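You operate a simulated robot arm through the tools that you are given. There is no shell and no other tool.

You are at the controls of a simulated robot arm. One attempt, no reset.

JOB
Put things in order on the top of the timber table. At the end: the grey chalk stick stands where the blue pipe sleeve stood; the teal pad is on the brown carton (marked "MASKS"); the blue pipe sleeve stands where the white chalk stick stood; the white chalk stick stands where the teal pad stood; whatever was shut is shut again. Leave all else as you found it, and nothing knocked over.
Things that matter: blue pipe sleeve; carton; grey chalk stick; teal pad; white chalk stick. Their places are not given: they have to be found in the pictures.

Only the result counts: the job must be done as asked and must still hold three seconds after the hand-in. Knocking over, shifting, dropping, spilling or breaking anything else fails it.

ROBOT AND FRAMES
A 6-joint arm with a two-finger parallel gripper, fixed in place. Base frame: the origin is on the floor under the middle of its stand, x ahead of it, y to its left, z up; the work surface is at about z = 0.8. Lengths are in m, angles in rad, forces in N, time in s.
With the tool pointing down near the work surface it reaches from about 0.24 to 0.64 m from the base axis. Its first joint turns from -1.152 to 1.152 rad. Payload 2.7 kg.
The tool frame sits at the grasp point between the pads (the TCP): z along the fingers, y along the line on which they close. The tips reach 0.023 m beyond it. Largest opening 0.094 m; finger width 0.038, thickness 0.01; the body of the gripper, 0.054 by 0.096 m, starts 0.039 m behind the TCP.
Orientation is told as [roll, pitch, yaw] about the base's x, y, z axes, in that order, counted from this pose: with the fingers straight down and closing along the base's y, the tool's x points along the base's -x, its y along +y and its z along -z.

CONTROLS
- The arm moves only by the tool step_arm. Its argument "moves" is a list of rows, each a list of 3 entries, a list of its own where there are three numbers: the shift along the tool's x, y, z in m, then the turn, a rotation vector about the tool's x, y, z in rad, then the finger opening in m, from 0 to 0.094. In form: [[[tx, ty, tz], [ax, ay, az], jaw], ...]. A call has 1 to 20 rows; each row is the pose to reach, as a shift and turn from the pose commanded when the call began, along the tool's axes at that moment. Each row takes 0.2 s and may step no farther than 0.05 m and 0.15 rad from the row before; otherwise, or with a gripper value out of range, the whole call is refused. A pose out of reach is approached as far as the arm can. The call stops where the force on the tool passes 40 N (or 10 N more than at its start, if that is more) or the arm is blocked; 0.2 s more then pass. The fingers move at their own pace (about 0.045 m/s each) and stop on an object; they squeeze with about 44 N. The grip force told is the motor's: it shows also when the fingers shut on nothing. Time passes only in rows, and 0.2 s behind the last, so rows that repeat a pose let the fingers close. It gives the time, the measured TCP pose, the force on the tool (base axes), the opening and the grip force at its end, in the units of the frame above (readings bear some noise), with the torque about the TCP (base axes, N m) and any sound that the robot's microphone picked up.
- Cameras (640 x 400 px; columns grow to the right, rows downward): "scene" is fixed at [0.0681, -0.4228, 1.4032]; the picture's right is [0.84, -0.54, 0.00], its down [-0.32, -0.49, -0.81] and it looks along [0.44, 0.68, -0.59] (base axes); focal length 316 px, centre (320, 200). "wrist" rides on the gripper at [0.087, 0.016, -0.075] in the tool frame; the picture's right is [-0.18, 0.98, 0.00], its down [-0.58, -0.11, -0.81] and it looks along [-0.79, -0.15, 0.59] (tool axes); focal length 243 px, centre (320, 200).
- grab_frame(camera): a new picture of that camera. It takes no simulated time.
- measure_at(camera, pixels): for up to 12 pixels [column, row] of the newest picture of that camera ("zoom" is the newest enlarged one), the place [x, y, z] in the base frame of the surface seen there, good to about 0.002 m. It takes no simulated time.
- inspect(camera, box): a new picture of the part [left, top, right, bottom] of that camera's present view, enlarged. It takes no simulated time.
- finish_job(): hands the job in; it is judged then, once.

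Leave the gripper open and the arm clear of the work at the hand-in unless told otherwise.

The tools are called as name(argument=value, ...) on one line, values as JSON. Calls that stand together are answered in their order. step_arm: Moves the arm, as the interface text tells. Its arguments: {"type":"object","properties":{"moves":{"type":"array"}},"required":["moves"]} The other tools are called the same way: grab_frame (camera) takes a picture; measure_at (camera, pixels) gives the place of the surface under pixels of a picture; inspect (camera, box) takes an enlarged picture of a part of a camera's view; finish_job () hands the job in.

At the start:

```text
t: 0.0
eef_pos: [0.4763, 0.0377, 1.1744]
tool_rot: [0.0, -0.001, 0.002]
ft_force: [0.8, 0.1, -0.9]
ft_torque: [-0.01, 0.01, 0.01]
opening: 0.0941
grasp_force: 0.1
```

scene: 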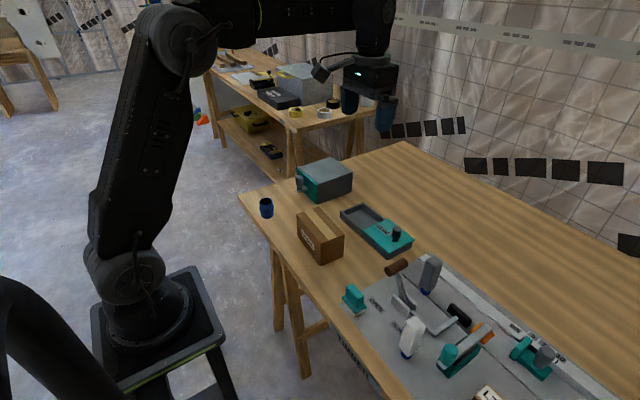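
wrist: 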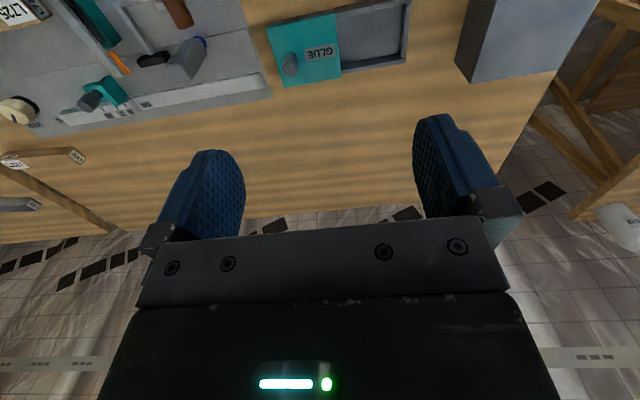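

I see a table with a carton, a tray with a teal lid marked GLUE, a teal/grey box, a small blue item at (266,208), and several items on a grey mat. I'll enlarge parts of the scene view to identify them.

inspect(camera="scene", box=[230, 140, 430, 265])

inspect(camera="scene", box=[330, 240, 586, 400])

inspect(camera="wrist", box=[0, 0, 320, 200])

```text
3.20 times, centred on (330, 202) of scene
```

zoom: 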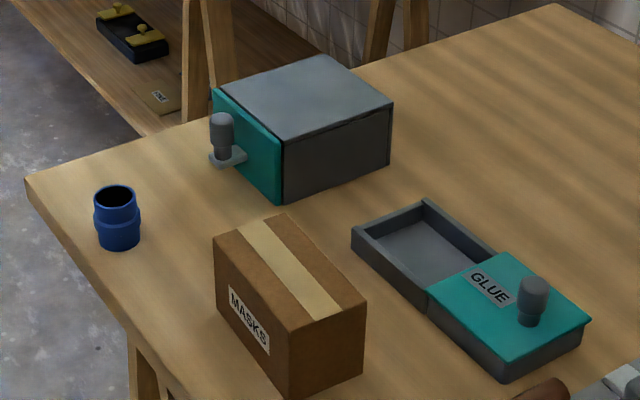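

```text
2.50 times, centred on (458, 320) of scene
```

zoom: 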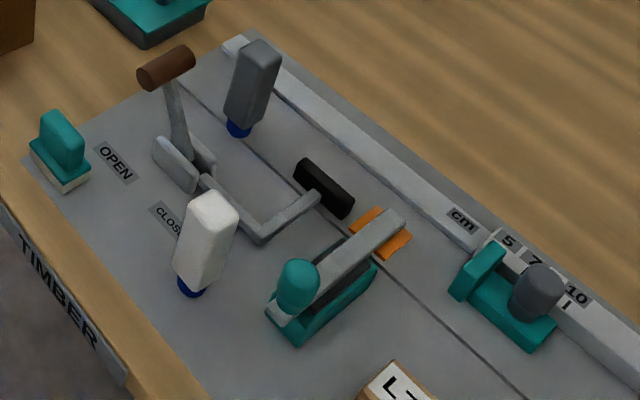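

```text
2.00 times, centred on (160, 100) of wrist
```

zoom: 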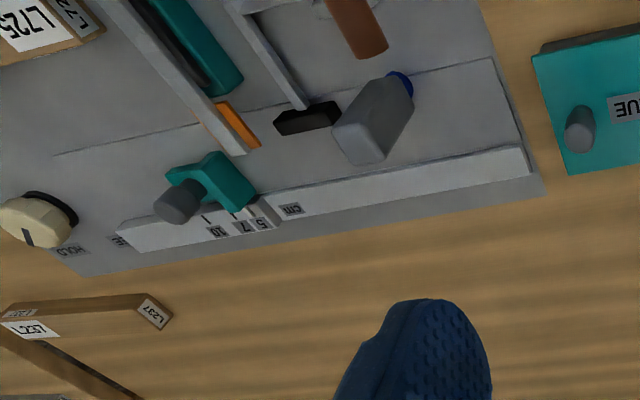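

Candidates: blue pipe sleeve at (266,208), teal pad at (354,298), white stick at (411,337), grey stick at (430,274), carton at (320,235). I'll grab a fresh picture and measure points on each.

grab_frame(camera="scene")

inspect(camera="scene", box=[330, 250, 458, 330])

measure_at(camera="scene", pixels=[[266, 200], [266, 207], [266, 216], [280, 225], [318, 208], [300, 214], [320, 235], [343, 236], [353, 290], [355, 307], [413, 322], [431, 260]])

```text
taken
```

scene: 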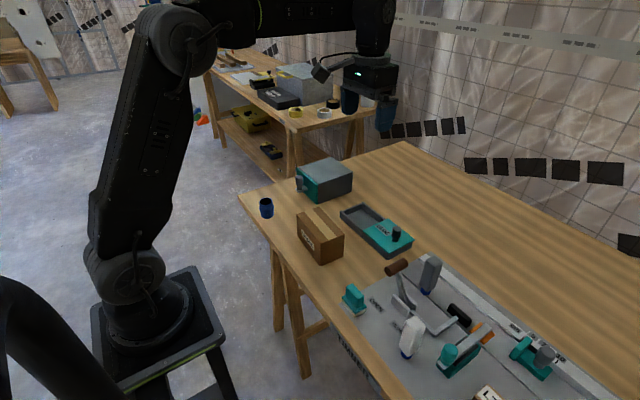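

```text
5.00 times, centred on (394, 290) of scene
```

zoom: 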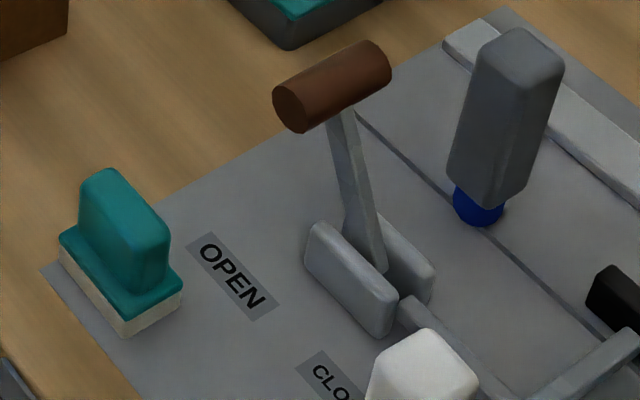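

```text
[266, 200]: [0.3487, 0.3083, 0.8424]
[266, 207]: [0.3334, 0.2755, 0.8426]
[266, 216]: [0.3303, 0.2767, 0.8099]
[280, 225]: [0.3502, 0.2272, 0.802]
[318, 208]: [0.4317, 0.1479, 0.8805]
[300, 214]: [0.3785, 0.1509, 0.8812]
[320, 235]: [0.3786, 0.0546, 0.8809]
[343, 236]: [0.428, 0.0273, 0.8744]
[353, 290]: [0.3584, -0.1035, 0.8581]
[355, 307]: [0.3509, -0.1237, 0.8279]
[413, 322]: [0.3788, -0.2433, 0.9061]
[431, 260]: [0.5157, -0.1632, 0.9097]
```

Sleeve about (0.334,0.285), carton top z≈0.881, pad about (0.358,-0.11), white stick about (0.38,-0.24), grey stick about (0.515,-0.163). Next I move the arm back and to the right, staying high, so the wrist camera gets a second view of the board.

step_arm(moves=[[[0.033, -0.032, 0], [0, 0, 0], 0.094], [[0.066, -0.064, 0], [0, 0, 0], 0.094], [[0.1, -0.096, 0], [0, 0, 0], 0.094], [[0.133, -0.128, 0], [0, 0, 0], 0.094], [[0.166, -0.16, 0], [0, 0, 0], 0.094], [[0.2, -0.19, 0], [0, 0, 0], 0.094], [[0.2, -0.19, 0], [0, 0, 0], 0.094]])

grab_frame(camera="wrist")

grab_frame(camera="scene")

```text
t: 1.6
eef_pos: [0.2776, -0.1505, 1.1746]
tool_rot: [-0.001, -0.003, -0.001]
ft_force: [-0.5, 0.6, -0.4]
ft_torque: [0.0, -0.01, 0.01]
opening: 0.0942
grasp_force: 0.0
```

```text
taken
```

wrist: 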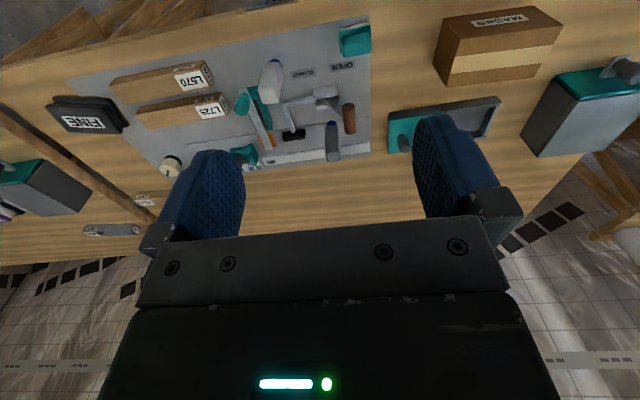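

```text
taken
```

scene: 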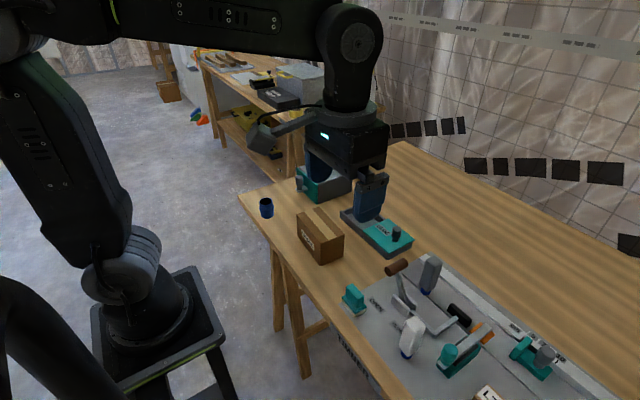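

The wrist view now shows the whole board plus more items toward the left edge (a box with a teal top, something purple at (5,212)). I'll enlarge those parts to rule out look-alikes.

inspect(camera="wrist", box=[220, 0, 400, 180])

inspect(camera="wrist", box=[0, 60, 220, 240])

inspect(camera="wrist", box=[380, 0, 640, 170])

```text
2.22 times, centred on (310, 90) of wrist
```

zoom: 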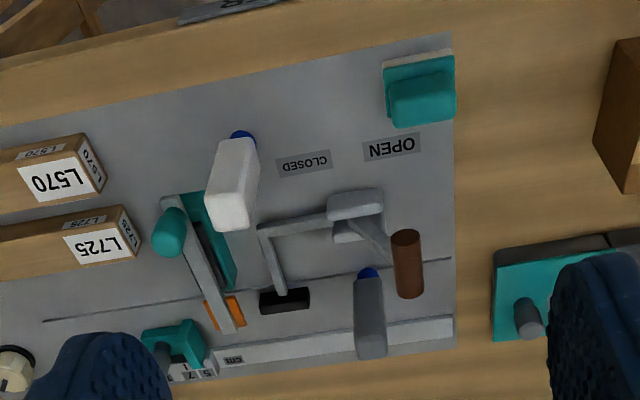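

```text
2.22 times, centred on (110, 150) of wrist
```

zoom: 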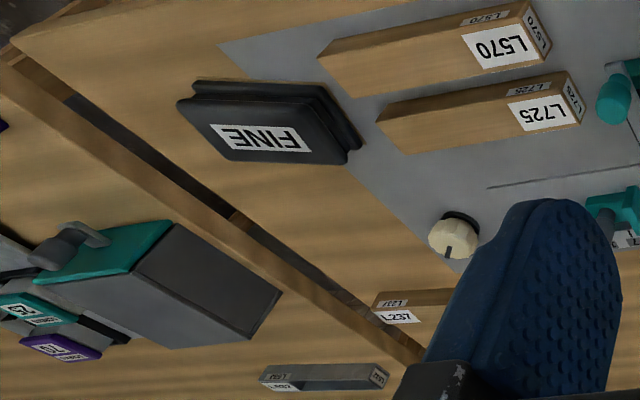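

```text
2.35 times, centred on (510, 85) of wrist
```

zoom: 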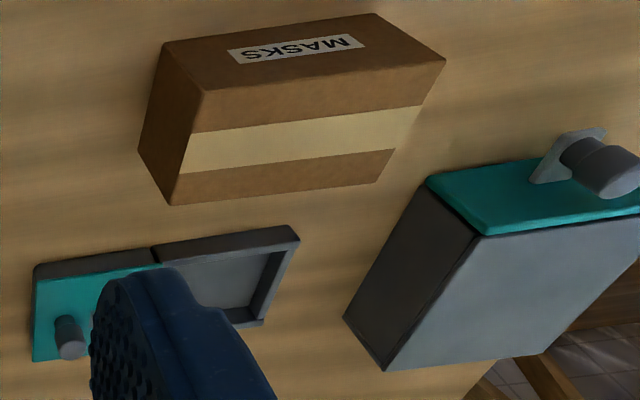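

All five things are unique: pad, two sticks with a narrow blue foot, sleeve, and the MASKS carton. Now I zoom tightly on each for accurate measures, beginning with the pad and white stick.

inspect(camera="scene", box=[334, 275, 382, 325])

measure_at(camera="zoom", pixels=[[200, 130], [320, 200], [380, 280], [270, 280], [150, 220], [300, 380], [120, 300], [380, 340], [500, 300], [300, 160]])

inspect(camera="scene", box=[380, 310, 444, 365])

inspect(camera="scene", box=[400, 245, 460, 300])

inspect(camera="scene", box=[245, 185, 290, 225])

```text
8.00 times, centred on (358, 300) of scene
```

zoom: 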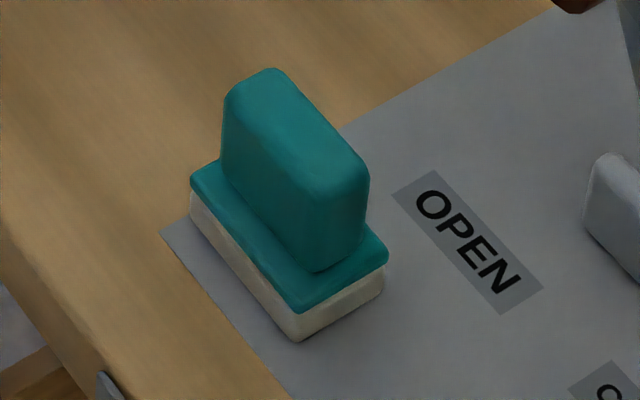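

```text
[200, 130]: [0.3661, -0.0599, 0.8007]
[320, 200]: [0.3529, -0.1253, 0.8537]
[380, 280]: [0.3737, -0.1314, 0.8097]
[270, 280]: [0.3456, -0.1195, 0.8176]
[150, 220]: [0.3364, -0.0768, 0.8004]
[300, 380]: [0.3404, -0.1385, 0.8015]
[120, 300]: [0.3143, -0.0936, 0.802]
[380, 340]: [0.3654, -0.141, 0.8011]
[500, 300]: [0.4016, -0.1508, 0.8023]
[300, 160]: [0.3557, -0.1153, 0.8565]
```

```text
7.27 times, centred on (412, 338) of scene
```

zoom: 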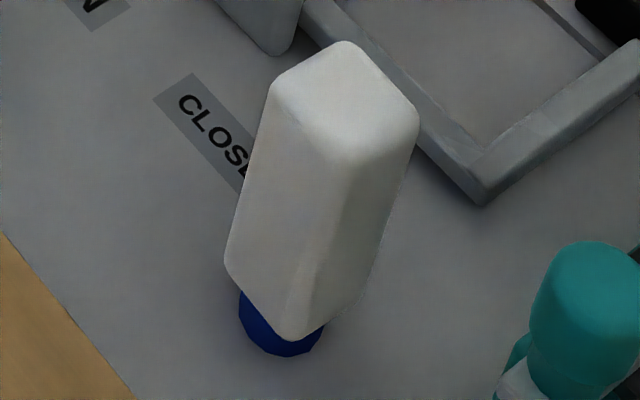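

```text
7.27 times, centred on (430, 272) of scene
```

zoom: 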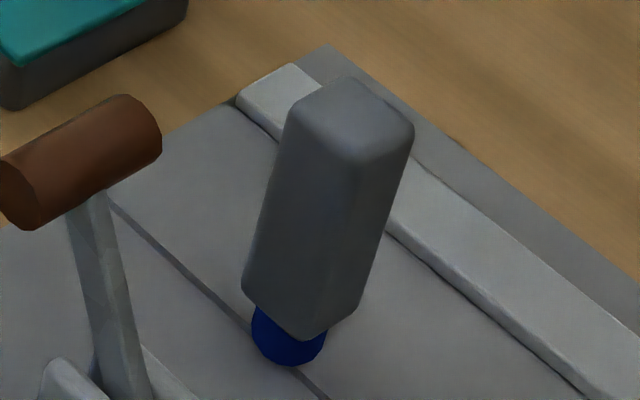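

```text
10.00 times, centred on (268, 205) of scene
```

zoom: 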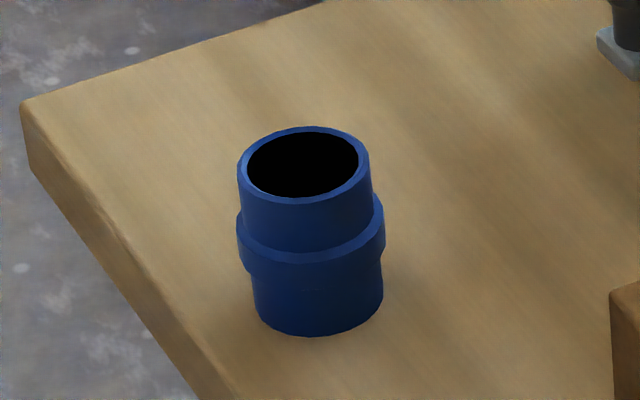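

Measuring the sleeve's rim, ring and foot in the newest zoom (sleeve at zoom centre around (310,230)).

measure_at(camera="zoom", pixels=[[242, 175], [366, 165], [300, 201], [330, 195], [310, 129], [312, 245], [244, 235], [381, 225], [318, 320], [260, 300], [378, 300], [430, 330]])

inspect(camera="scene", box=[380, 310, 444, 350])

```text
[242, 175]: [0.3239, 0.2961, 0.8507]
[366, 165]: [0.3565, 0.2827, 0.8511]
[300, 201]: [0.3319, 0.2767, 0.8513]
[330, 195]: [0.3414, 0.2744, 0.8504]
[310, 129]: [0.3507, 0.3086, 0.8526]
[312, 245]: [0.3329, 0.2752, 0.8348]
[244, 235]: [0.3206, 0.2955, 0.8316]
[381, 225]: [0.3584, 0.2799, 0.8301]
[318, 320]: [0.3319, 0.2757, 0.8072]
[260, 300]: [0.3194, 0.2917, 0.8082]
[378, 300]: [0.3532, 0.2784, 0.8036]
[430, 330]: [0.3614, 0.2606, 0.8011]
```

```text
10.00 times, centred on (412, 330) of scene
```

zoom: 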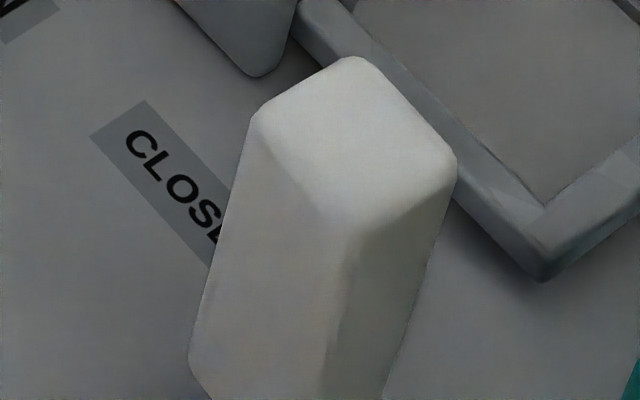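

Sleeve: centre ≈ (0.341,0.292), radius ≈0.018 (ring ≈0.020), height 0.80–0.851. Now measuring the white stick's top face and sides in the newest zoom.

measure_at(camera="zoom", pixels=[[350, 64], [446, 158], [345, 215], [262, 118], [350, 140], [240, 260], [290, 280], [220, 360], [390, 270], [420, 220], [370, 340], [310, 370]])

inspect(camera="scene", box=[391, 330, 431, 360])

```text
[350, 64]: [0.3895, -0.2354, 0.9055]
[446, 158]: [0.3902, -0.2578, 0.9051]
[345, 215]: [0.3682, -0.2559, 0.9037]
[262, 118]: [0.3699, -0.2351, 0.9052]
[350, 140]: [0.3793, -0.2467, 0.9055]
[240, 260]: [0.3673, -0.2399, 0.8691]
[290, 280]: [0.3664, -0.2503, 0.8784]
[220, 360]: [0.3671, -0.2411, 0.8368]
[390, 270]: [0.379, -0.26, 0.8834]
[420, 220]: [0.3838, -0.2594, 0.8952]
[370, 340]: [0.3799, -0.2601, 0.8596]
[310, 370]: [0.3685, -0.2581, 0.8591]
```

```text
13.33 times, centred on (411, 345) of scene
```

zoom: 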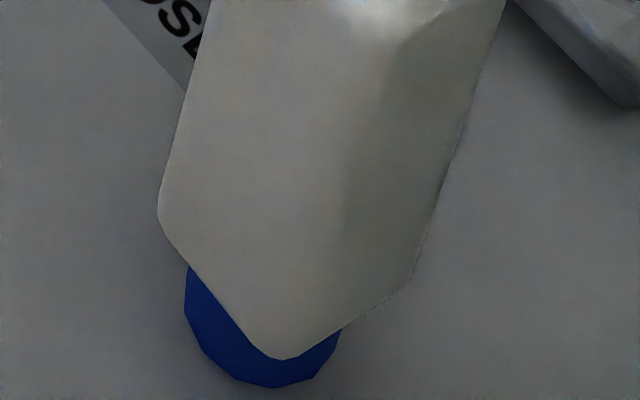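

White stick: square about 0.026 m, axes-aligned, centre ≈ (0.379,-0.247), top 0.9055. Measuring its foot and the body's lower end.

measure_at(camera="zoom", pixels=[[192, 300], [210, 330], [240, 355], [270, 380], [320, 360], [335, 345], [275, 345], [165, 215], [170, 190], [400, 280], [240, 385], [340, 380]])

inspect(camera="scene", box=[408, 250, 456, 280])

```text
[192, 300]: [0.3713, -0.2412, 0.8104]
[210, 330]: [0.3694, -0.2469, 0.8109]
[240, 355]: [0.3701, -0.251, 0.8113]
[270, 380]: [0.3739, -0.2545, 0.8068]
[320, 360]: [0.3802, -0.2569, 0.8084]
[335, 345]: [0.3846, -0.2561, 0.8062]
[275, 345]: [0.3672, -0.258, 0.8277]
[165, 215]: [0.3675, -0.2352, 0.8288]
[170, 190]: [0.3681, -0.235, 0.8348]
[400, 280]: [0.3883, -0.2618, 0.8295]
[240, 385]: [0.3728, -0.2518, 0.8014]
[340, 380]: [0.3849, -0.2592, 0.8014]
```

```text
13.33 times, centred on (432, 265) of scene
```

zoom: 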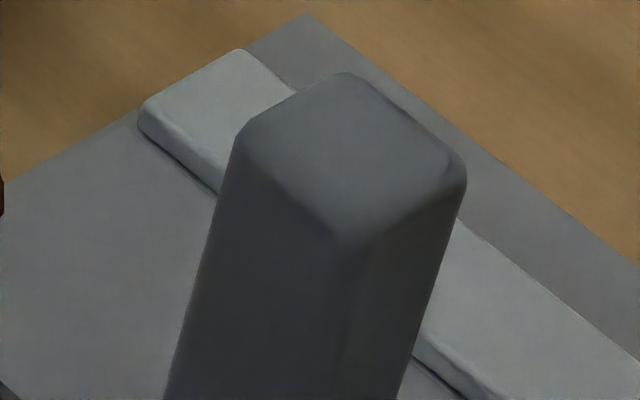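

The white stick's foot is ~0.011 radius, 0.801–0.823. Now measuring the grey stick.

measure_at(camera="zoom", pixels=[[345, 78], [455, 165], [345, 220], [245, 135], [345, 150], [240, 260], [220, 350], [290, 330], [400, 300], [380, 370], [200, 200], [100, 130]])

inspect(camera="scene", box=[408, 275, 448, 300])

```text
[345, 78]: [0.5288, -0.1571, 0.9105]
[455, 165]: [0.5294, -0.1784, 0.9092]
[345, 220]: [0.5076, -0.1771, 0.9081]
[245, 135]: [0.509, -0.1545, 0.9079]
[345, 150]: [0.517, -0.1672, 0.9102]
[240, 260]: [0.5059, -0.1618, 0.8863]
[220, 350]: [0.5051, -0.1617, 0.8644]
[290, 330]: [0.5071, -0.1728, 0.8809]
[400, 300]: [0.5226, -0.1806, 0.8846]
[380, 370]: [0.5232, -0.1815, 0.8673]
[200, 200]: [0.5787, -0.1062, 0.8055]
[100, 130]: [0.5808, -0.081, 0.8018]
```

```text
16.00 times, centred on (428, 288) of scene
```

zoom: 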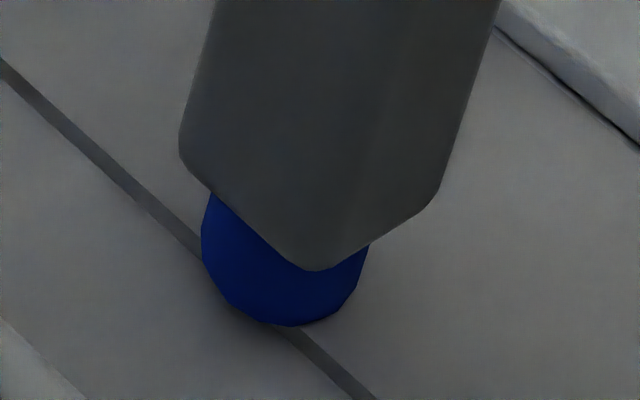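

Grey stick: centre ≈ (0.518,-0.167), top 0.910. Measuring its foot and the lever nearby.

measure_at(camera="zoom", pixels=[[210, 230], [215, 270], [250, 310], [285, 322], [330, 310], [360, 270], [310, 260], [185, 150], [435, 190], [285, 345], [380, 330], [190, 300]])

inspect(camera="scene", box=[376, 250, 486, 340])

```text
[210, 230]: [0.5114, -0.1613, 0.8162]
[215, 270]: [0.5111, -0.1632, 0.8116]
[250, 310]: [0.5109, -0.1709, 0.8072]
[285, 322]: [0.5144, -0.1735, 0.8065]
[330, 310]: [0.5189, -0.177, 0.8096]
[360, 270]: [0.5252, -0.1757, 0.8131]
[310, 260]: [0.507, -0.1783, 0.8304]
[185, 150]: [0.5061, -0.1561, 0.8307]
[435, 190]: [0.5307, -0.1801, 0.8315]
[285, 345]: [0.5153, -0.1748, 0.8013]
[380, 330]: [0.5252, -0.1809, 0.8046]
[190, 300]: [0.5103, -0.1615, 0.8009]
```

```text
4.44 times, centred on (431, 295) of scene
```

zoom: 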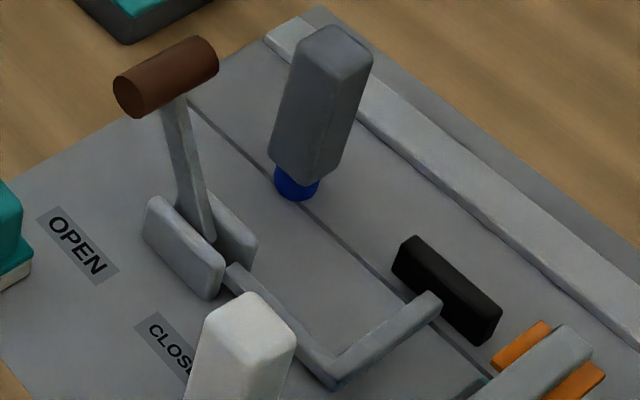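

Now measuring the lever handle, pivot, clamp bar, black pad, stapler-like tool and surrounding things as obstacles (newest zoom).

measure_at(camera="zoom", pixels=[[125, 95], [190, 45], [215, 60], [180, 130], [205, 230], [155, 210], [210, 280], [250, 240], [330, 375], [430, 300], [420, 250], [490, 330]])

inspect(camera="scene", box=[420, 310, 564, 400])

```text
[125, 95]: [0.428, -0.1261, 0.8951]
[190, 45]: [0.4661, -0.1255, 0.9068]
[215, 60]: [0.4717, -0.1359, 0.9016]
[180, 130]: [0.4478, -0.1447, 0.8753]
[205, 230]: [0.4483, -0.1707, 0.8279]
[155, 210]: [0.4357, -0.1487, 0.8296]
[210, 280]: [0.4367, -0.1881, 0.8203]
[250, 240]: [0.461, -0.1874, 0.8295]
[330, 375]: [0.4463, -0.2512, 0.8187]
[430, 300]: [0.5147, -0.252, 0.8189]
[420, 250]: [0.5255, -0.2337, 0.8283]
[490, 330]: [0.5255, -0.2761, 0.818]
```

```text
4.44 times, centred on (492, 355) of scene
```

zoom: 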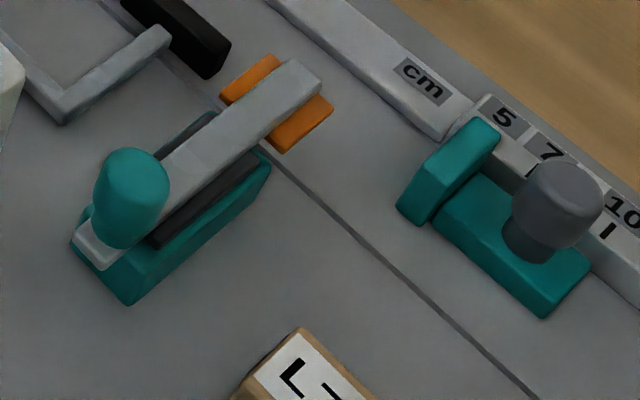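

Lever handle spans x 0.43–0.472, z up to 0.907; grey stick clears it by ~3 cm. Now measuring the stapler-like tool's knob and other neighbours in the newest zoom, then pad and carton.

measure_at(camera="zoom", pixels=[[130, 155], [100, 190], [125, 235], [165, 200], [80, 240], [125, 295], [265, 160], [290, 70], [60, 115]])

inspect(camera="scene", box=[338, 280, 370, 320])

```text
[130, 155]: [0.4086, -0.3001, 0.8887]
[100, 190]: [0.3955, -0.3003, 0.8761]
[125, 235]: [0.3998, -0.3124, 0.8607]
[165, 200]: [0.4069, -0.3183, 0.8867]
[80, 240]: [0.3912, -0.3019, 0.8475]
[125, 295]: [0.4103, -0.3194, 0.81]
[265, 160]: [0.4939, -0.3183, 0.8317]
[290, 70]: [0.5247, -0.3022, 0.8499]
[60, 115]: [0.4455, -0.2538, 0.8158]
```

```text
10.00 times, centred on (354, 300) of scene
```

zoom: 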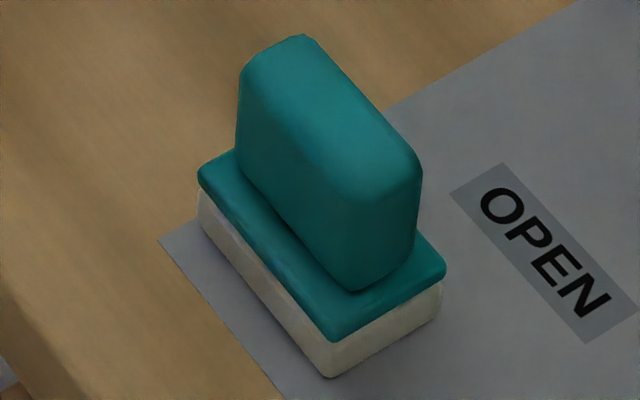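

The tool knob is at about (0.405,-0.308), up to z 0.889, close to the white stick's place, so I'll turn the gripper there and use a narrow opening. Now measuring the pad in the newest zoom.

measure_at(camera="zoom", pixels=[[300, 42], [415, 165], [350, 190], [245, 80], [330, 120], [240, 150], [350, 280], [415, 230], [205, 175], [330, 325], [440, 270], [330, 372]])

inspect(camera="scene", box=[285, 195, 357, 270])

```text
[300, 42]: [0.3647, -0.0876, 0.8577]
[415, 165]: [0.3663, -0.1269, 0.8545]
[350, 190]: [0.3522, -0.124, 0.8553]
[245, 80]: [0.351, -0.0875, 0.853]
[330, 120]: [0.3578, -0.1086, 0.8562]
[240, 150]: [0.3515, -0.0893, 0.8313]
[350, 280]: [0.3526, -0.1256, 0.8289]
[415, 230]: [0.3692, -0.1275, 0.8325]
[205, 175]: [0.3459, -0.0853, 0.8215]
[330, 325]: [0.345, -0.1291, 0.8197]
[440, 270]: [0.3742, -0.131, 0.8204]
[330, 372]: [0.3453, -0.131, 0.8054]
```

```text
5.33 times, centred on (321, 232) of scene
```

zoom: 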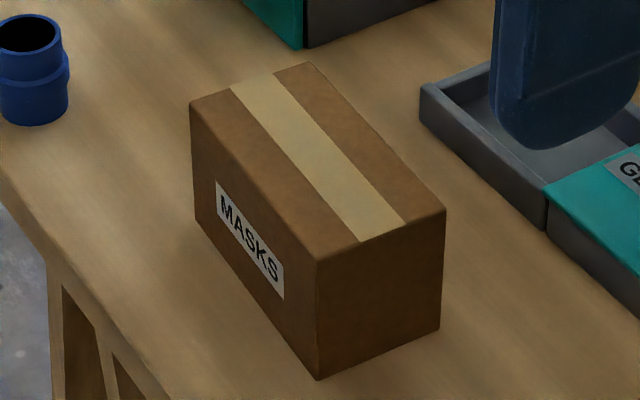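

Pad: centre ≈ (0.360,-0.107), handle 0.018 (x) by 0.041 (y), z 0.823–0.857, yaw ≈ 0. Now measuring the carton's top corners.

measure_at(camera="zoom", pixels=[[318, 252], [438, 208], [312, 66], [196, 104], [316, 155], [318, 372], [436, 325], [198, 215], [425, 90], [545, 195], [35, 60], [290, 30]])

inspect(camera="scene", box=[250, 150, 360, 220])

```text
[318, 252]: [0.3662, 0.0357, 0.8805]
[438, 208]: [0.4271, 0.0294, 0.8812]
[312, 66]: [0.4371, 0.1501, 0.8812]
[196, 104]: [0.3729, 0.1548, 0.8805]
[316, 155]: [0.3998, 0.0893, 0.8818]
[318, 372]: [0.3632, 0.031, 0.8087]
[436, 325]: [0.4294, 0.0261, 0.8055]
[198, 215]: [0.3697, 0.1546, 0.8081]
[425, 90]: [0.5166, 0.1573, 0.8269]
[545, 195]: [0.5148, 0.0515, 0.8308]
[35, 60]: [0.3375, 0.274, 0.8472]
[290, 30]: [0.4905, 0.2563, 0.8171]
```

```text
5.71 times, centred on (305, 185) of scene
```

zoom: 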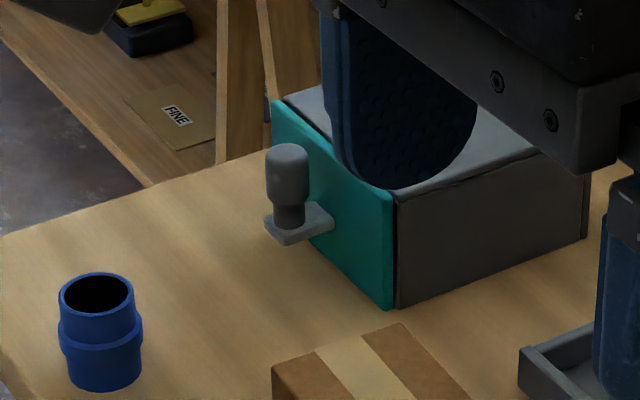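

Carton top centre ≈ (0.401,0.092), z 0.881, top about 0.064 by 0.122. Checking the door handle near the sleeve in the newest zoom.

measure_at(camera="zoom", pixels=[[287, 150], [270, 185], [305, 185], [275, 230], [320, 220], [290, 120], [385, 230], [390, 300], [110, 275], [100, 380]])

```text
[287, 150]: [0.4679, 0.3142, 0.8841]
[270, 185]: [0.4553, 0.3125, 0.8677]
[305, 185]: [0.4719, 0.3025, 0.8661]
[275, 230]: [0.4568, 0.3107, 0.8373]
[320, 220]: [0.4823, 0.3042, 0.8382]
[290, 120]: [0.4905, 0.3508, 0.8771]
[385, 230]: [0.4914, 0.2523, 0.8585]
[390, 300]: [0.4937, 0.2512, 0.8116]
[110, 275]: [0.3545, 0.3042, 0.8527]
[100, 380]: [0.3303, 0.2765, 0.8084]
```

The door handle is 0.11 m from the sleeve, so it is out of the way. Step 1 (pad): move above the pad at (0.360,-0.107), z≈1.0, with the opening set to 0.07.

step_arm(moves=[[[-0.014, 0.007, 0.029], [0, 0, 0], 0.07], [[-0.028, 0.015, 0.058], [0, 0, 0], 0.07], [[-0.042, 0.022, 0.087], [0, 0, 0], 0.07], [[-0.056, 0.03, 0.116], [0, 0, 0], 0.07], [[-0.07, 0.037, 0.145], [0, 0, 0], 0.07], [[-0.083, 0.044, 0.175], [0, 0, 0], 0.07], [[-0.083, 0.044, 0.175], [0, 0, 0], 0.07]])

grab_frame(camera="scene")

grab_frame(camera="wrist")

```text
t: 3.2
eef_pos: [0.3593, -0.1093, 0.9959]
tool_rot: [0.0, -0.001, 0.0]
ft_force: [-0.3, -0.4, -0.5]
ft_torque: [0.03, 0.0, -0.02]
opening: 0.0698
grasp_force: 0.0
```

```text
taken
```

scene: 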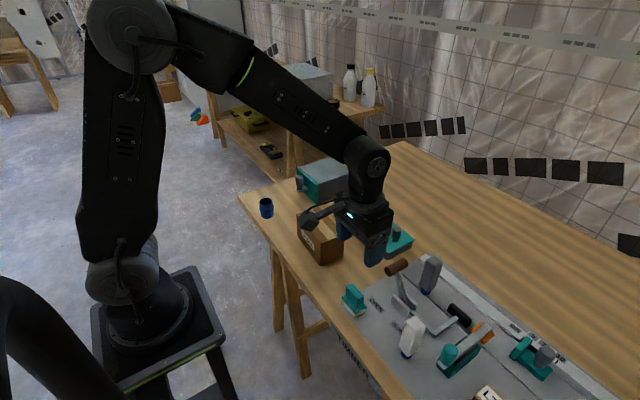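

```text
taken
```

wrist: 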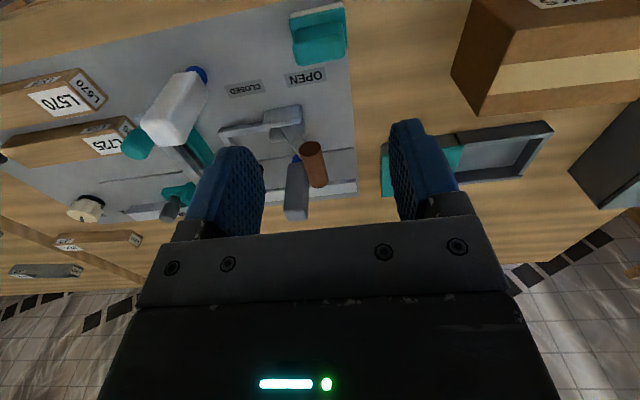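

The gripper is above the pad (wrist view shows pad at (318,35), roughly between the fingers). I'll refine the pad's handle position with the wrist camera.

inspect(camera="wrist", box=[276, 0, 366, 75])

measure_at(camera="zoom", pixels=[[200, 300], [450, 300], [330, 290], [200, 200], [460, 200], [330, 220], [330, 100], [150, 80], [480, 50]])

```text
5.33 times, centred on (321, 38) of wrist
```

zoom: 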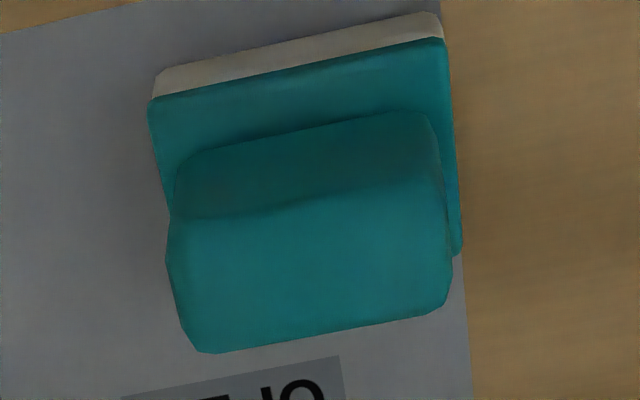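

```text
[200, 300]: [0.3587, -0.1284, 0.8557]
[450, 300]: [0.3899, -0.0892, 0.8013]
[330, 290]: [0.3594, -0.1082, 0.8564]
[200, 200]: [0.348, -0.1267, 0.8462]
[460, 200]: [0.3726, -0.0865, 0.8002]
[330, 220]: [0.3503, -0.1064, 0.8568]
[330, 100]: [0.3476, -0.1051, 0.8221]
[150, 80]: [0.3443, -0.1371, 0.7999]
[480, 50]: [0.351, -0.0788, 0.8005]
```

Handle centre ≈ (0.359,-0.108): aligned with the TCP. Descending 0.147 m to z≈0.849 in steps.

step_arm(moves=[[[0, 0, 0.03], [0, 0, 0], 0.07], [[0, 0, 0.06], [0, 0, 0], 0.07], [[0, 0, 0.09], [0, 0, 0], 0.07], [[0, 0, 0.11], [0, 0, 0], 0.07], [[0, 0, 0.125], [0, 0, 0], 0.07], [[0, 0, 0.14], [0, 0, 0], 0.07], [[0, 0, 0.147], [0, 0, 0], 0.07], [[0, 0, 0.147], [0, 0, 0], 0.07]])

inspect(camera="scene", box=[310, 240, 422, 320])

```text
t: 5.0
eef_pos: [0.3606, -0.1089, 0.8519]
tool_rot: [0.002, -0.001, 0.001]
ft_force: [1.1, 0.2, 0.1]
ft_torque: [-0.01, -0.01, 0.02]
opening: 0.07
grasp_force: 0.1
```

```text
5.00 times, centred on (366, 280) of scene
```

zoom: 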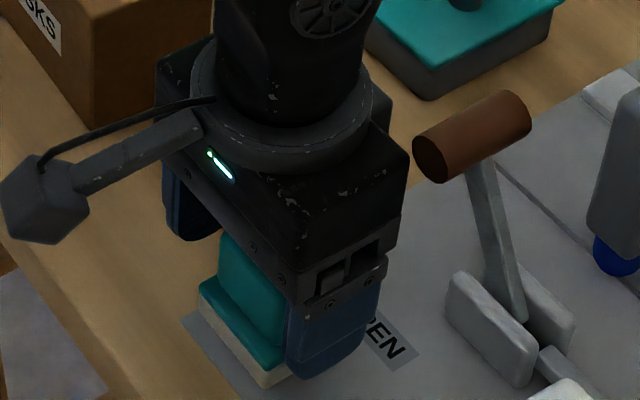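

The fingers straddle the pad's handle with no contact. Closing on it now.

step_arm(moves=[[[0, 0, 0], [0, 0, 0], 0.05], [[0, 0, 0], [0, 0, 0], 0.035], [[0, 0, 0], [0, 0, 0], 0.02], [[0, 0, 0], [0, 0, 0], 0.02], [[0, 0, 0], [0, 0, 0], 0.02]])

```text
t: 6.2
eef_pos: [0.361, -0.1095, 0.8513]
tool_rot: [0.001, -0.001, 0.002]
ft_force: [0.2, -0.2, 0.3]
ft_torque: [0.02, 0.0, -0.03]
opening: 0.0433
grasp_force: 43.8
```

Gripped: opening 0.043, 43.8 N. Lifting 0.15 m straight up.

step_arm(moves=[[[0, 0, -0.01], [0, 0, 0], 0.02], [[0, 0, -0.03], [0, 0, 0], 0.02], [[0, 0, -0.06], [0, 0, 0], 0.02], [[0, 0, -0.09], [0, 0, 0], 0.02], [[0, 0, -0.12], [0, 0, 0], 0.02], [[0, 0, -0.15], [0, 0, 0], 0.02], [[0, 0, -0.15], [0, 0, 0], 0.02]])

inspect(camera="scene", box=[300, 190, 460, 310])

```text
t: 7.8
eef_pos: [0.3601, -0.1067, 1.0044]
tool_rot: [-0.001, -0.002, 0.001]
ft_force: [-0.3, -1.1, 0.4]
ft_torque: [0.05, 0.01, 0.03]
opening: 0.02
grasp_force: 0.1
```

```text
3.33 times, centred on (380, 250) of scene
```

zoom: 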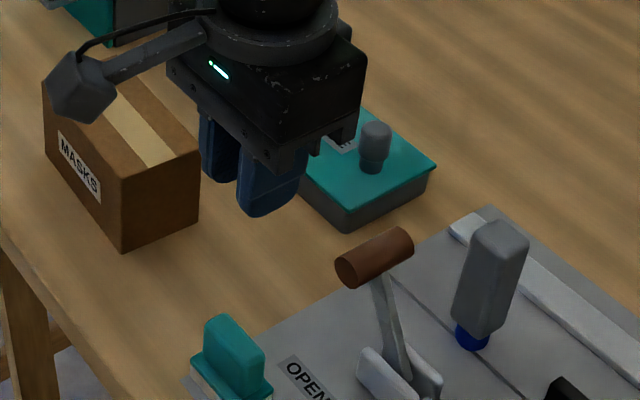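

The fingers slipped off (opening now 0.02); the pad appears still in its place. I'll zoom in to check whether it moved and how its handle is shaped.

inspect(camera="scene", box=[338, 280, 370, 320])

measure_at(camera="zoom", pixels=[[300, 42], [415, 165], [350, 190], [245, 80], [330, 120], [240, 150], [350, 280], [415, 230], [205, 175], [330, 325], [440, 270], [330, 372]])

inspect(camera="wrist", box=[276, 0, 366, 75])

grab_frame(camera="wrist")

```text
10.00 times, centred on (354, 300) of scene
```

zoom: 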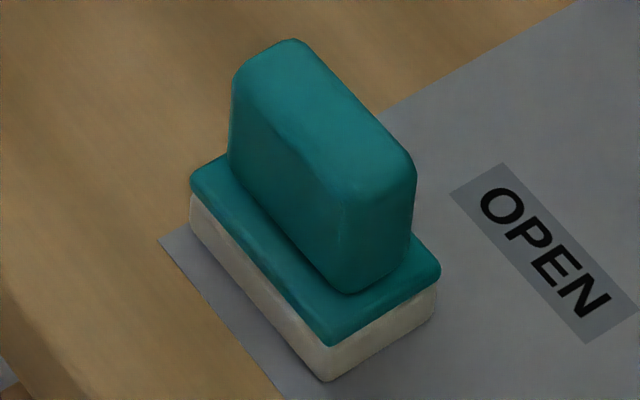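

```text
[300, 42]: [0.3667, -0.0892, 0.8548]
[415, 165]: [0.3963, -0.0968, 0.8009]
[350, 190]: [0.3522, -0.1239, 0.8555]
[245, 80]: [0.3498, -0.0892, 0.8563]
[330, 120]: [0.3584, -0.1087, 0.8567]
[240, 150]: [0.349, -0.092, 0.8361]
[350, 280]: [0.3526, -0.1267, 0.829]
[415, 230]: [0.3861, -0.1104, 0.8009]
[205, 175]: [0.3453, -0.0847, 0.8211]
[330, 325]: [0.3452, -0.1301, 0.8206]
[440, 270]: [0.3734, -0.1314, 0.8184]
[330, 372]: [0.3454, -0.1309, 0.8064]
```

```text
5.33 times, centred on (321, 38) of wrist
```

zoom: 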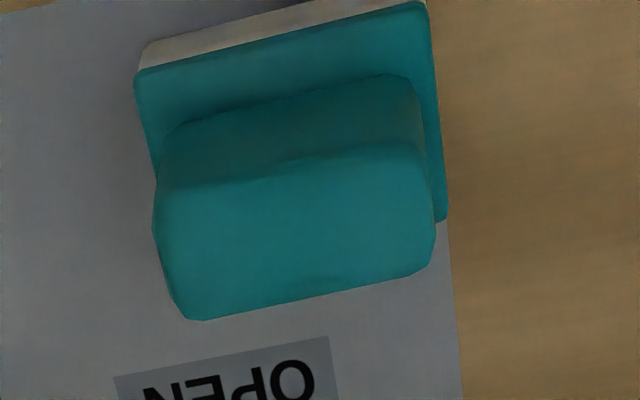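

```text
taken
```

wrist: 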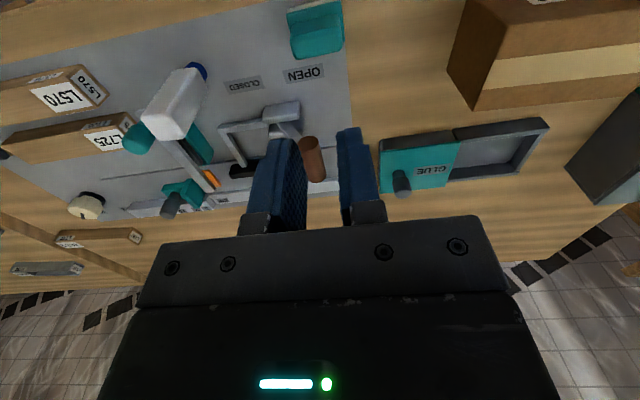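

The pad is still upright and within 1 mm of its place. The narrow ends of the handle gave a poor hold, so I'll turn the gripper −90° in yaw (about tool z by +1.571) to grip the broad faces, opening to 0.05.

step_arm(moves=[[[0, 0, 0], [0, 0, 0.143], 0.05], [[0, 0, 0], [0, 0, 0.286], 0.05], [[0, 0, 0], [0, 0, 0.429], 0.05], [[0, 0, 0], [0, 0, 0.572], 0.05], [[0, 0, 0], [0, 0, 0.715], 0.05], [[0, 0, 0], [0, 0, 0.858], 0.05], [[0, 0, 0], [0, 0, 1.0], 0.05], [[0, 0, 0], [0, 0, 1.143], 0.05], [[0, 0, 0], [0, 0, 1.286], 0.05], [[0, 0, 0], [0, 0, 1.429], 0.05], [[0, 0, 0], [0, 0, 1.571], 0.05], [[0, 0, 0], [0, 0, 1.571], 0.05]])

grab_frame(camera="scene")

grab_frame(camera="wrist")

```text
t: 10.4
eef_pos: [0.3594, -0.1083, 1.0021]
tool_rot: [0.002, 0.0, -1.572]
ft_force: [0.2, -1.0, -0.5]
ft_torque: [0.0, 0.03, 0.02]
opening: 0.0499
grasp_force: 0.0
```

```text
taken
```

scene: 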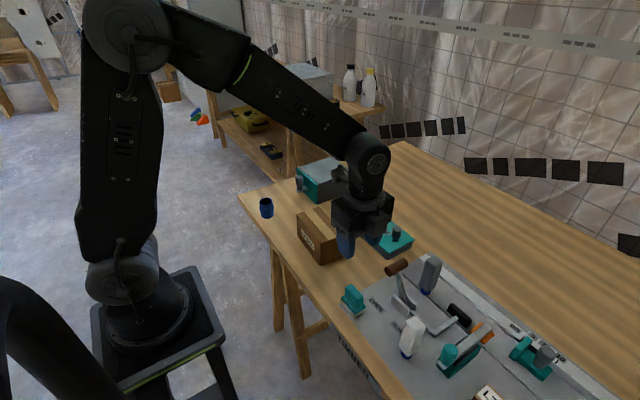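

```text
taken
```

wrist: 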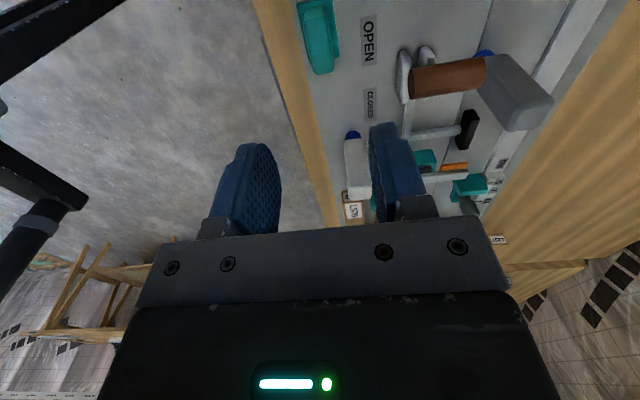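

Yaw is −1.57; TCP is above the pad. Descending to z≈0.849 with opening 0.05.

step_arm(moves=[[[0, 0, 0.03], [0, 0, 0], 0.05], [[0, 0, 0.06], [0, 0, 0], 0.05], [[0, 0, 0.09], [0, 0, 0], 0.05], [[0, 0, 0.11], [0, 0, 0], 0.05], [[0, 0, 0.13], [0, 0, 0], 0.05], [[0, 0, 0.145], [0, 0, 0], 0.05], [[0, 0, 0.153], [0, 0, 0], 0.05], [[0, 0, 0.153], [0, 0, 0], 0.05]])

inspect(camera="scene", box=[310, 240, 422, 320])

inspect(camera="wrist", box=[220, 0, 420, 130])

```text
t: 12.2
eef_pos: [0.3622, -0.1086, 0.847]
tool_rot: [-0.001, 0.002, -1.57]
ft_force: [0.0, -0.2, 0.0]
ft_torque: [0.03, 0.03, 0.0]
opening: 0.05
grasp_force: 0.1
```

```text
5.00 times, centred on (366, 280) of scene
```

zoom: 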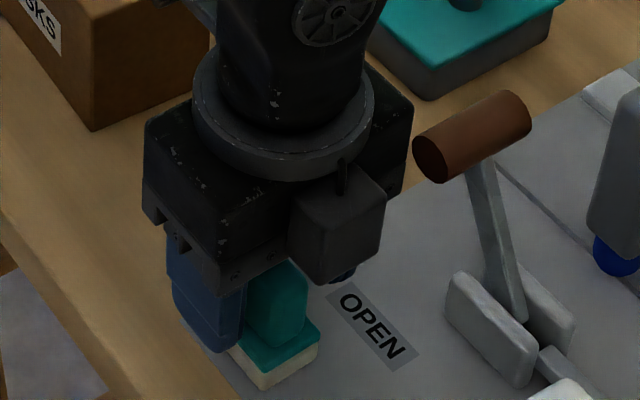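

```text
3.08 times, centred on (320, 65) of wrist
```

zoom: 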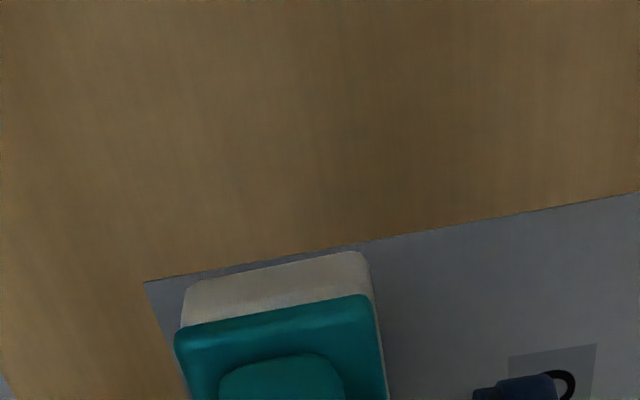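

The fingers straddle the handle's thickness. A box-like part of the gripper shows at zoom (340,230); I'll measure its extent so I know its clearance.

inspect(camera="scene", box=[335, 260, 399, 320])

measure_at(camera="zoom", pixels=[[270, 40], [270, 130], [340, 140], [370, 60], [310, 10], [280, 150], [170, 130], [120, 130], [230, 180], [250, 240], [380, 150], [200, 90]])

```text
6.67 times, centred on (367, 290) of scene
```

zoom: 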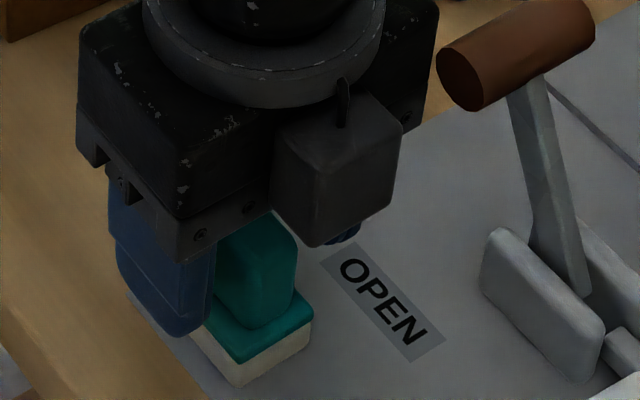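

```text
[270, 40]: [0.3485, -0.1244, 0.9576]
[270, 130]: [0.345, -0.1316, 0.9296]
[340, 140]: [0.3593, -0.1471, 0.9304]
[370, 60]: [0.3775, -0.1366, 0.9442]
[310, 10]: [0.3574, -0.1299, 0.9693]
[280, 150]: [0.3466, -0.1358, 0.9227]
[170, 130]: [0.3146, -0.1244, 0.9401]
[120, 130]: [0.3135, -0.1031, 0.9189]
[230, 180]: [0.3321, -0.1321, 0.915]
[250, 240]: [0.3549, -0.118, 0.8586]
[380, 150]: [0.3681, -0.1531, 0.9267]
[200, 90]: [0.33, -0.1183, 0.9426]
```

The box is a gripper part on its −x side, at least 0.058 m above the TCP, so no conflict here. Closing on the handle's broad faces.

step_arm(moves=[[[0, 0, 0], [0, 0, 0], 0.03], [[0, 0, 0], [0, 0, 0], 0.015], [[0, 0, 0], [0, 0, 0], 0.0], [[0, 0, 0], [0, 0, 0], 0.0], [[0, 0, 0], [0, 0, 0], 0.0]])

```text
t: 13.4
eef_pos: [0.3617, -0.1087, 0.8475]
tool_rot: [0.001, 0.002, -1.57]
ft_force: [0.2, 0.3, -0.9]
ft_torque: [0.01, -0.01, 0.04]
opening: 0.0188
grasp_force: 44.0
```

Opening 0.0188 at 44 N on the broad faces. I'll test with a small slow lift of 6 mm and read the opening and force.

step_arm(moves=[[[0, 0, -0.002], [0, 0, 0], 0.0], [[0, 0, -0.004], [0, 0, 0], 0.0], [[0, 0, -0.006], [0, 0, 0], 0.0], [[0, 0, -0.006], [0, 0, 0], 0.0]])

inspect(camera="scene", box=[335, 260, 399, 320])

```text
t: 14.4
eef_pos: [0.361, -0.1082, 0.8549]
tool_rot: [0.002, 0.002, -1.569]
ft_force: [-0.8, -0.3, -0.4]
ft_torque: [0.02, 0.04, 0.0]
opening: 0.0191
grasp_force: 44.1
```

```text
6.67 times, centred on (367, 290) of scene
```

zoom: 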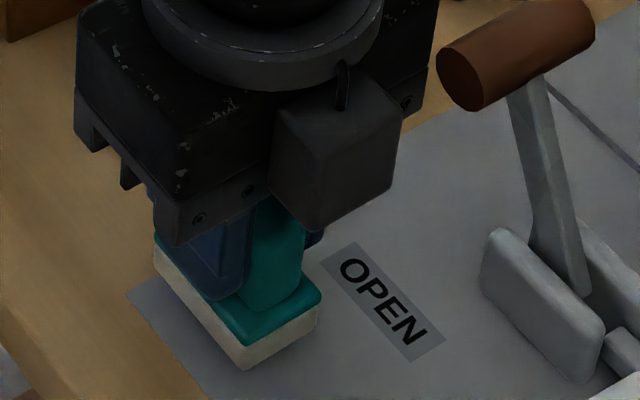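

The pad rises with the gripper and the opening holds at 0.019. Lifting another 0.05 m slowly to check that it keeps holding.

step_arm(moves=[[[0, 0, -0.008], [0, 0, 0], 0.0], [[0, 0, -0.016], [0, 0, 0], 0.0], [[0, 0, -0.024], [0, 0, 0], 0.0], [[0, 0, -0.032], [0, 0, 0], 0.0], [[0, 0, -0.04], [0, 0, 0], 0.0], [[0, 0, -0.05], [0, 0, 0], 0.0]])

inspect(camera="scene", box=[335, 240, 399, 300])

```text
t: 15.8
eef_pos: [0.3596, -0.1105, 0.9058]
tool_rot: [0.003, 0.0, -1.57]
ft_force: [0.6, 0.3, 0.0]
ft_torque: [-0.01, -0.02, -0.02]
opening: 0.0192
grasp_force: 44.5
```

```text
6.67 times, centred on (367, 270) of scene
```

zoom: 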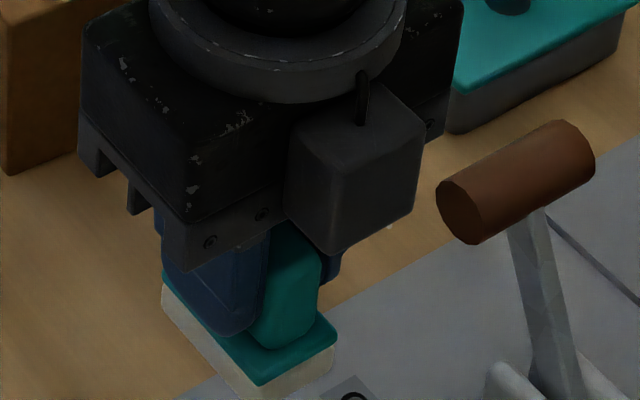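

Holding well. Now lifting further and carrying over to above the carton centre (0.401,0.092) at z≈1.0 (tool x is base +y now, tool y is base +x).

step_arm(moves=[[[0, 0, -0.03], [0, 0, 0], 0.0], [[0, 0, -0.06], [0, 0, 0], 0.0], [[0, 0, -0.09], [0, 0, 0], 0.0], [[0.03, 0.006, -0.095], [0, 0, 0], 0.0], [[0.06, 0.012, -0.095], [0, 0, 0], 0.0], [[0.09, 0.018, -0.095], [0, 0, 0], 0.0], [[0.12, 0.024, -0.095], [0, 0, 0], 0.0], [[0.15, 0.03, -0.095], [0, 0, 0], 0.0], [[0.18, 0.036, -0.095], [0, 0, 0], 0.0], [[0.202, 0.0405, -0.095], [0, 0, 0], 0.0], [[0.202, 0.0405, -0.095], [0, 0, 0], 0.0]])

grab_frame(camera="scene")

grab_frame(camera="wrist")

```text
t: 18.2
eef_pos: [0.4014, 0.0935, 1.0009]
tool_rot: [0.002, 0.0, -1.568]
ft_force: [-0.3, 0.7, -0.4]
ft_torque: [0.01, -0.03, 0.01]
opening: 0.019
grasp_force: 43.6
```

```text
taken
```

scene: 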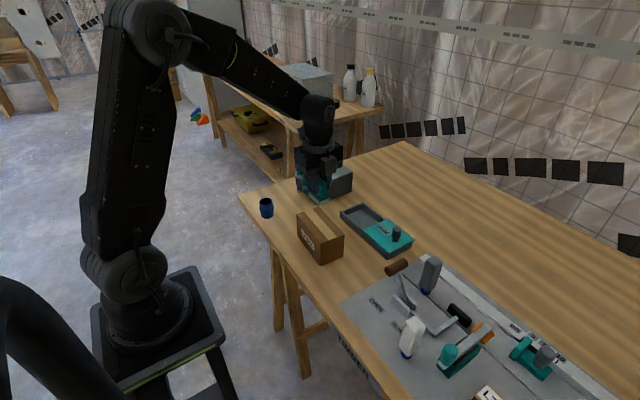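

```text
taken
```

wrist: 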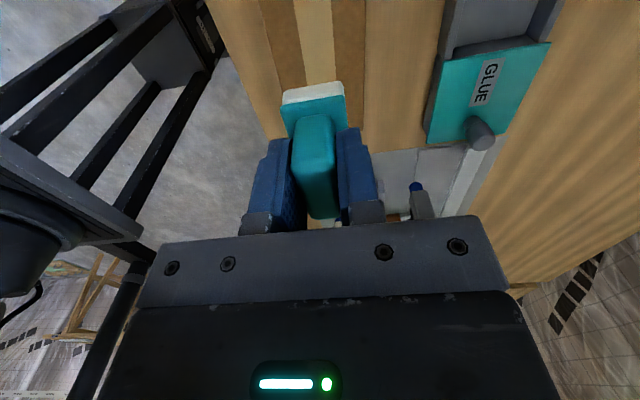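

The pad is held over the carton's tape strip. I'll measure the pad's height in the wrist view before lowering.

measure_at(camera="wrist", pixels=[[313, 93], [312, 88], [300, 112], [338, 106], [318, 122], [318, 150], [318, 210], [285, 40], [350, 40], [320, 30]])

inspect(camera="wrist", box=[240, 20, 400, 230])

```text
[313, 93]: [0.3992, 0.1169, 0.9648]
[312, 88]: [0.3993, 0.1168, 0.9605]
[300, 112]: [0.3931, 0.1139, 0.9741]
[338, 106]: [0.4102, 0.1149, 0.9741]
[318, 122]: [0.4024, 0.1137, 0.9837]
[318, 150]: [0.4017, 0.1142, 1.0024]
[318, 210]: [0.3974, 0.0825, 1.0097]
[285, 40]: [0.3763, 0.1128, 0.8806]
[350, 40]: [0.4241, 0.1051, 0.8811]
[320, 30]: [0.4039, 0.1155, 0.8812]
```

```text
1.90 times, centred on (320, 125) of wrist
```

zoom: 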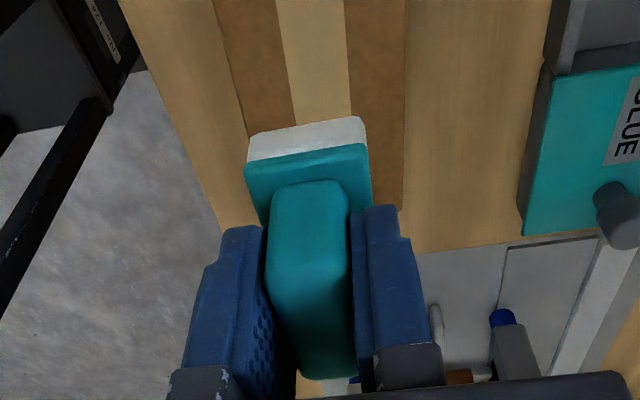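

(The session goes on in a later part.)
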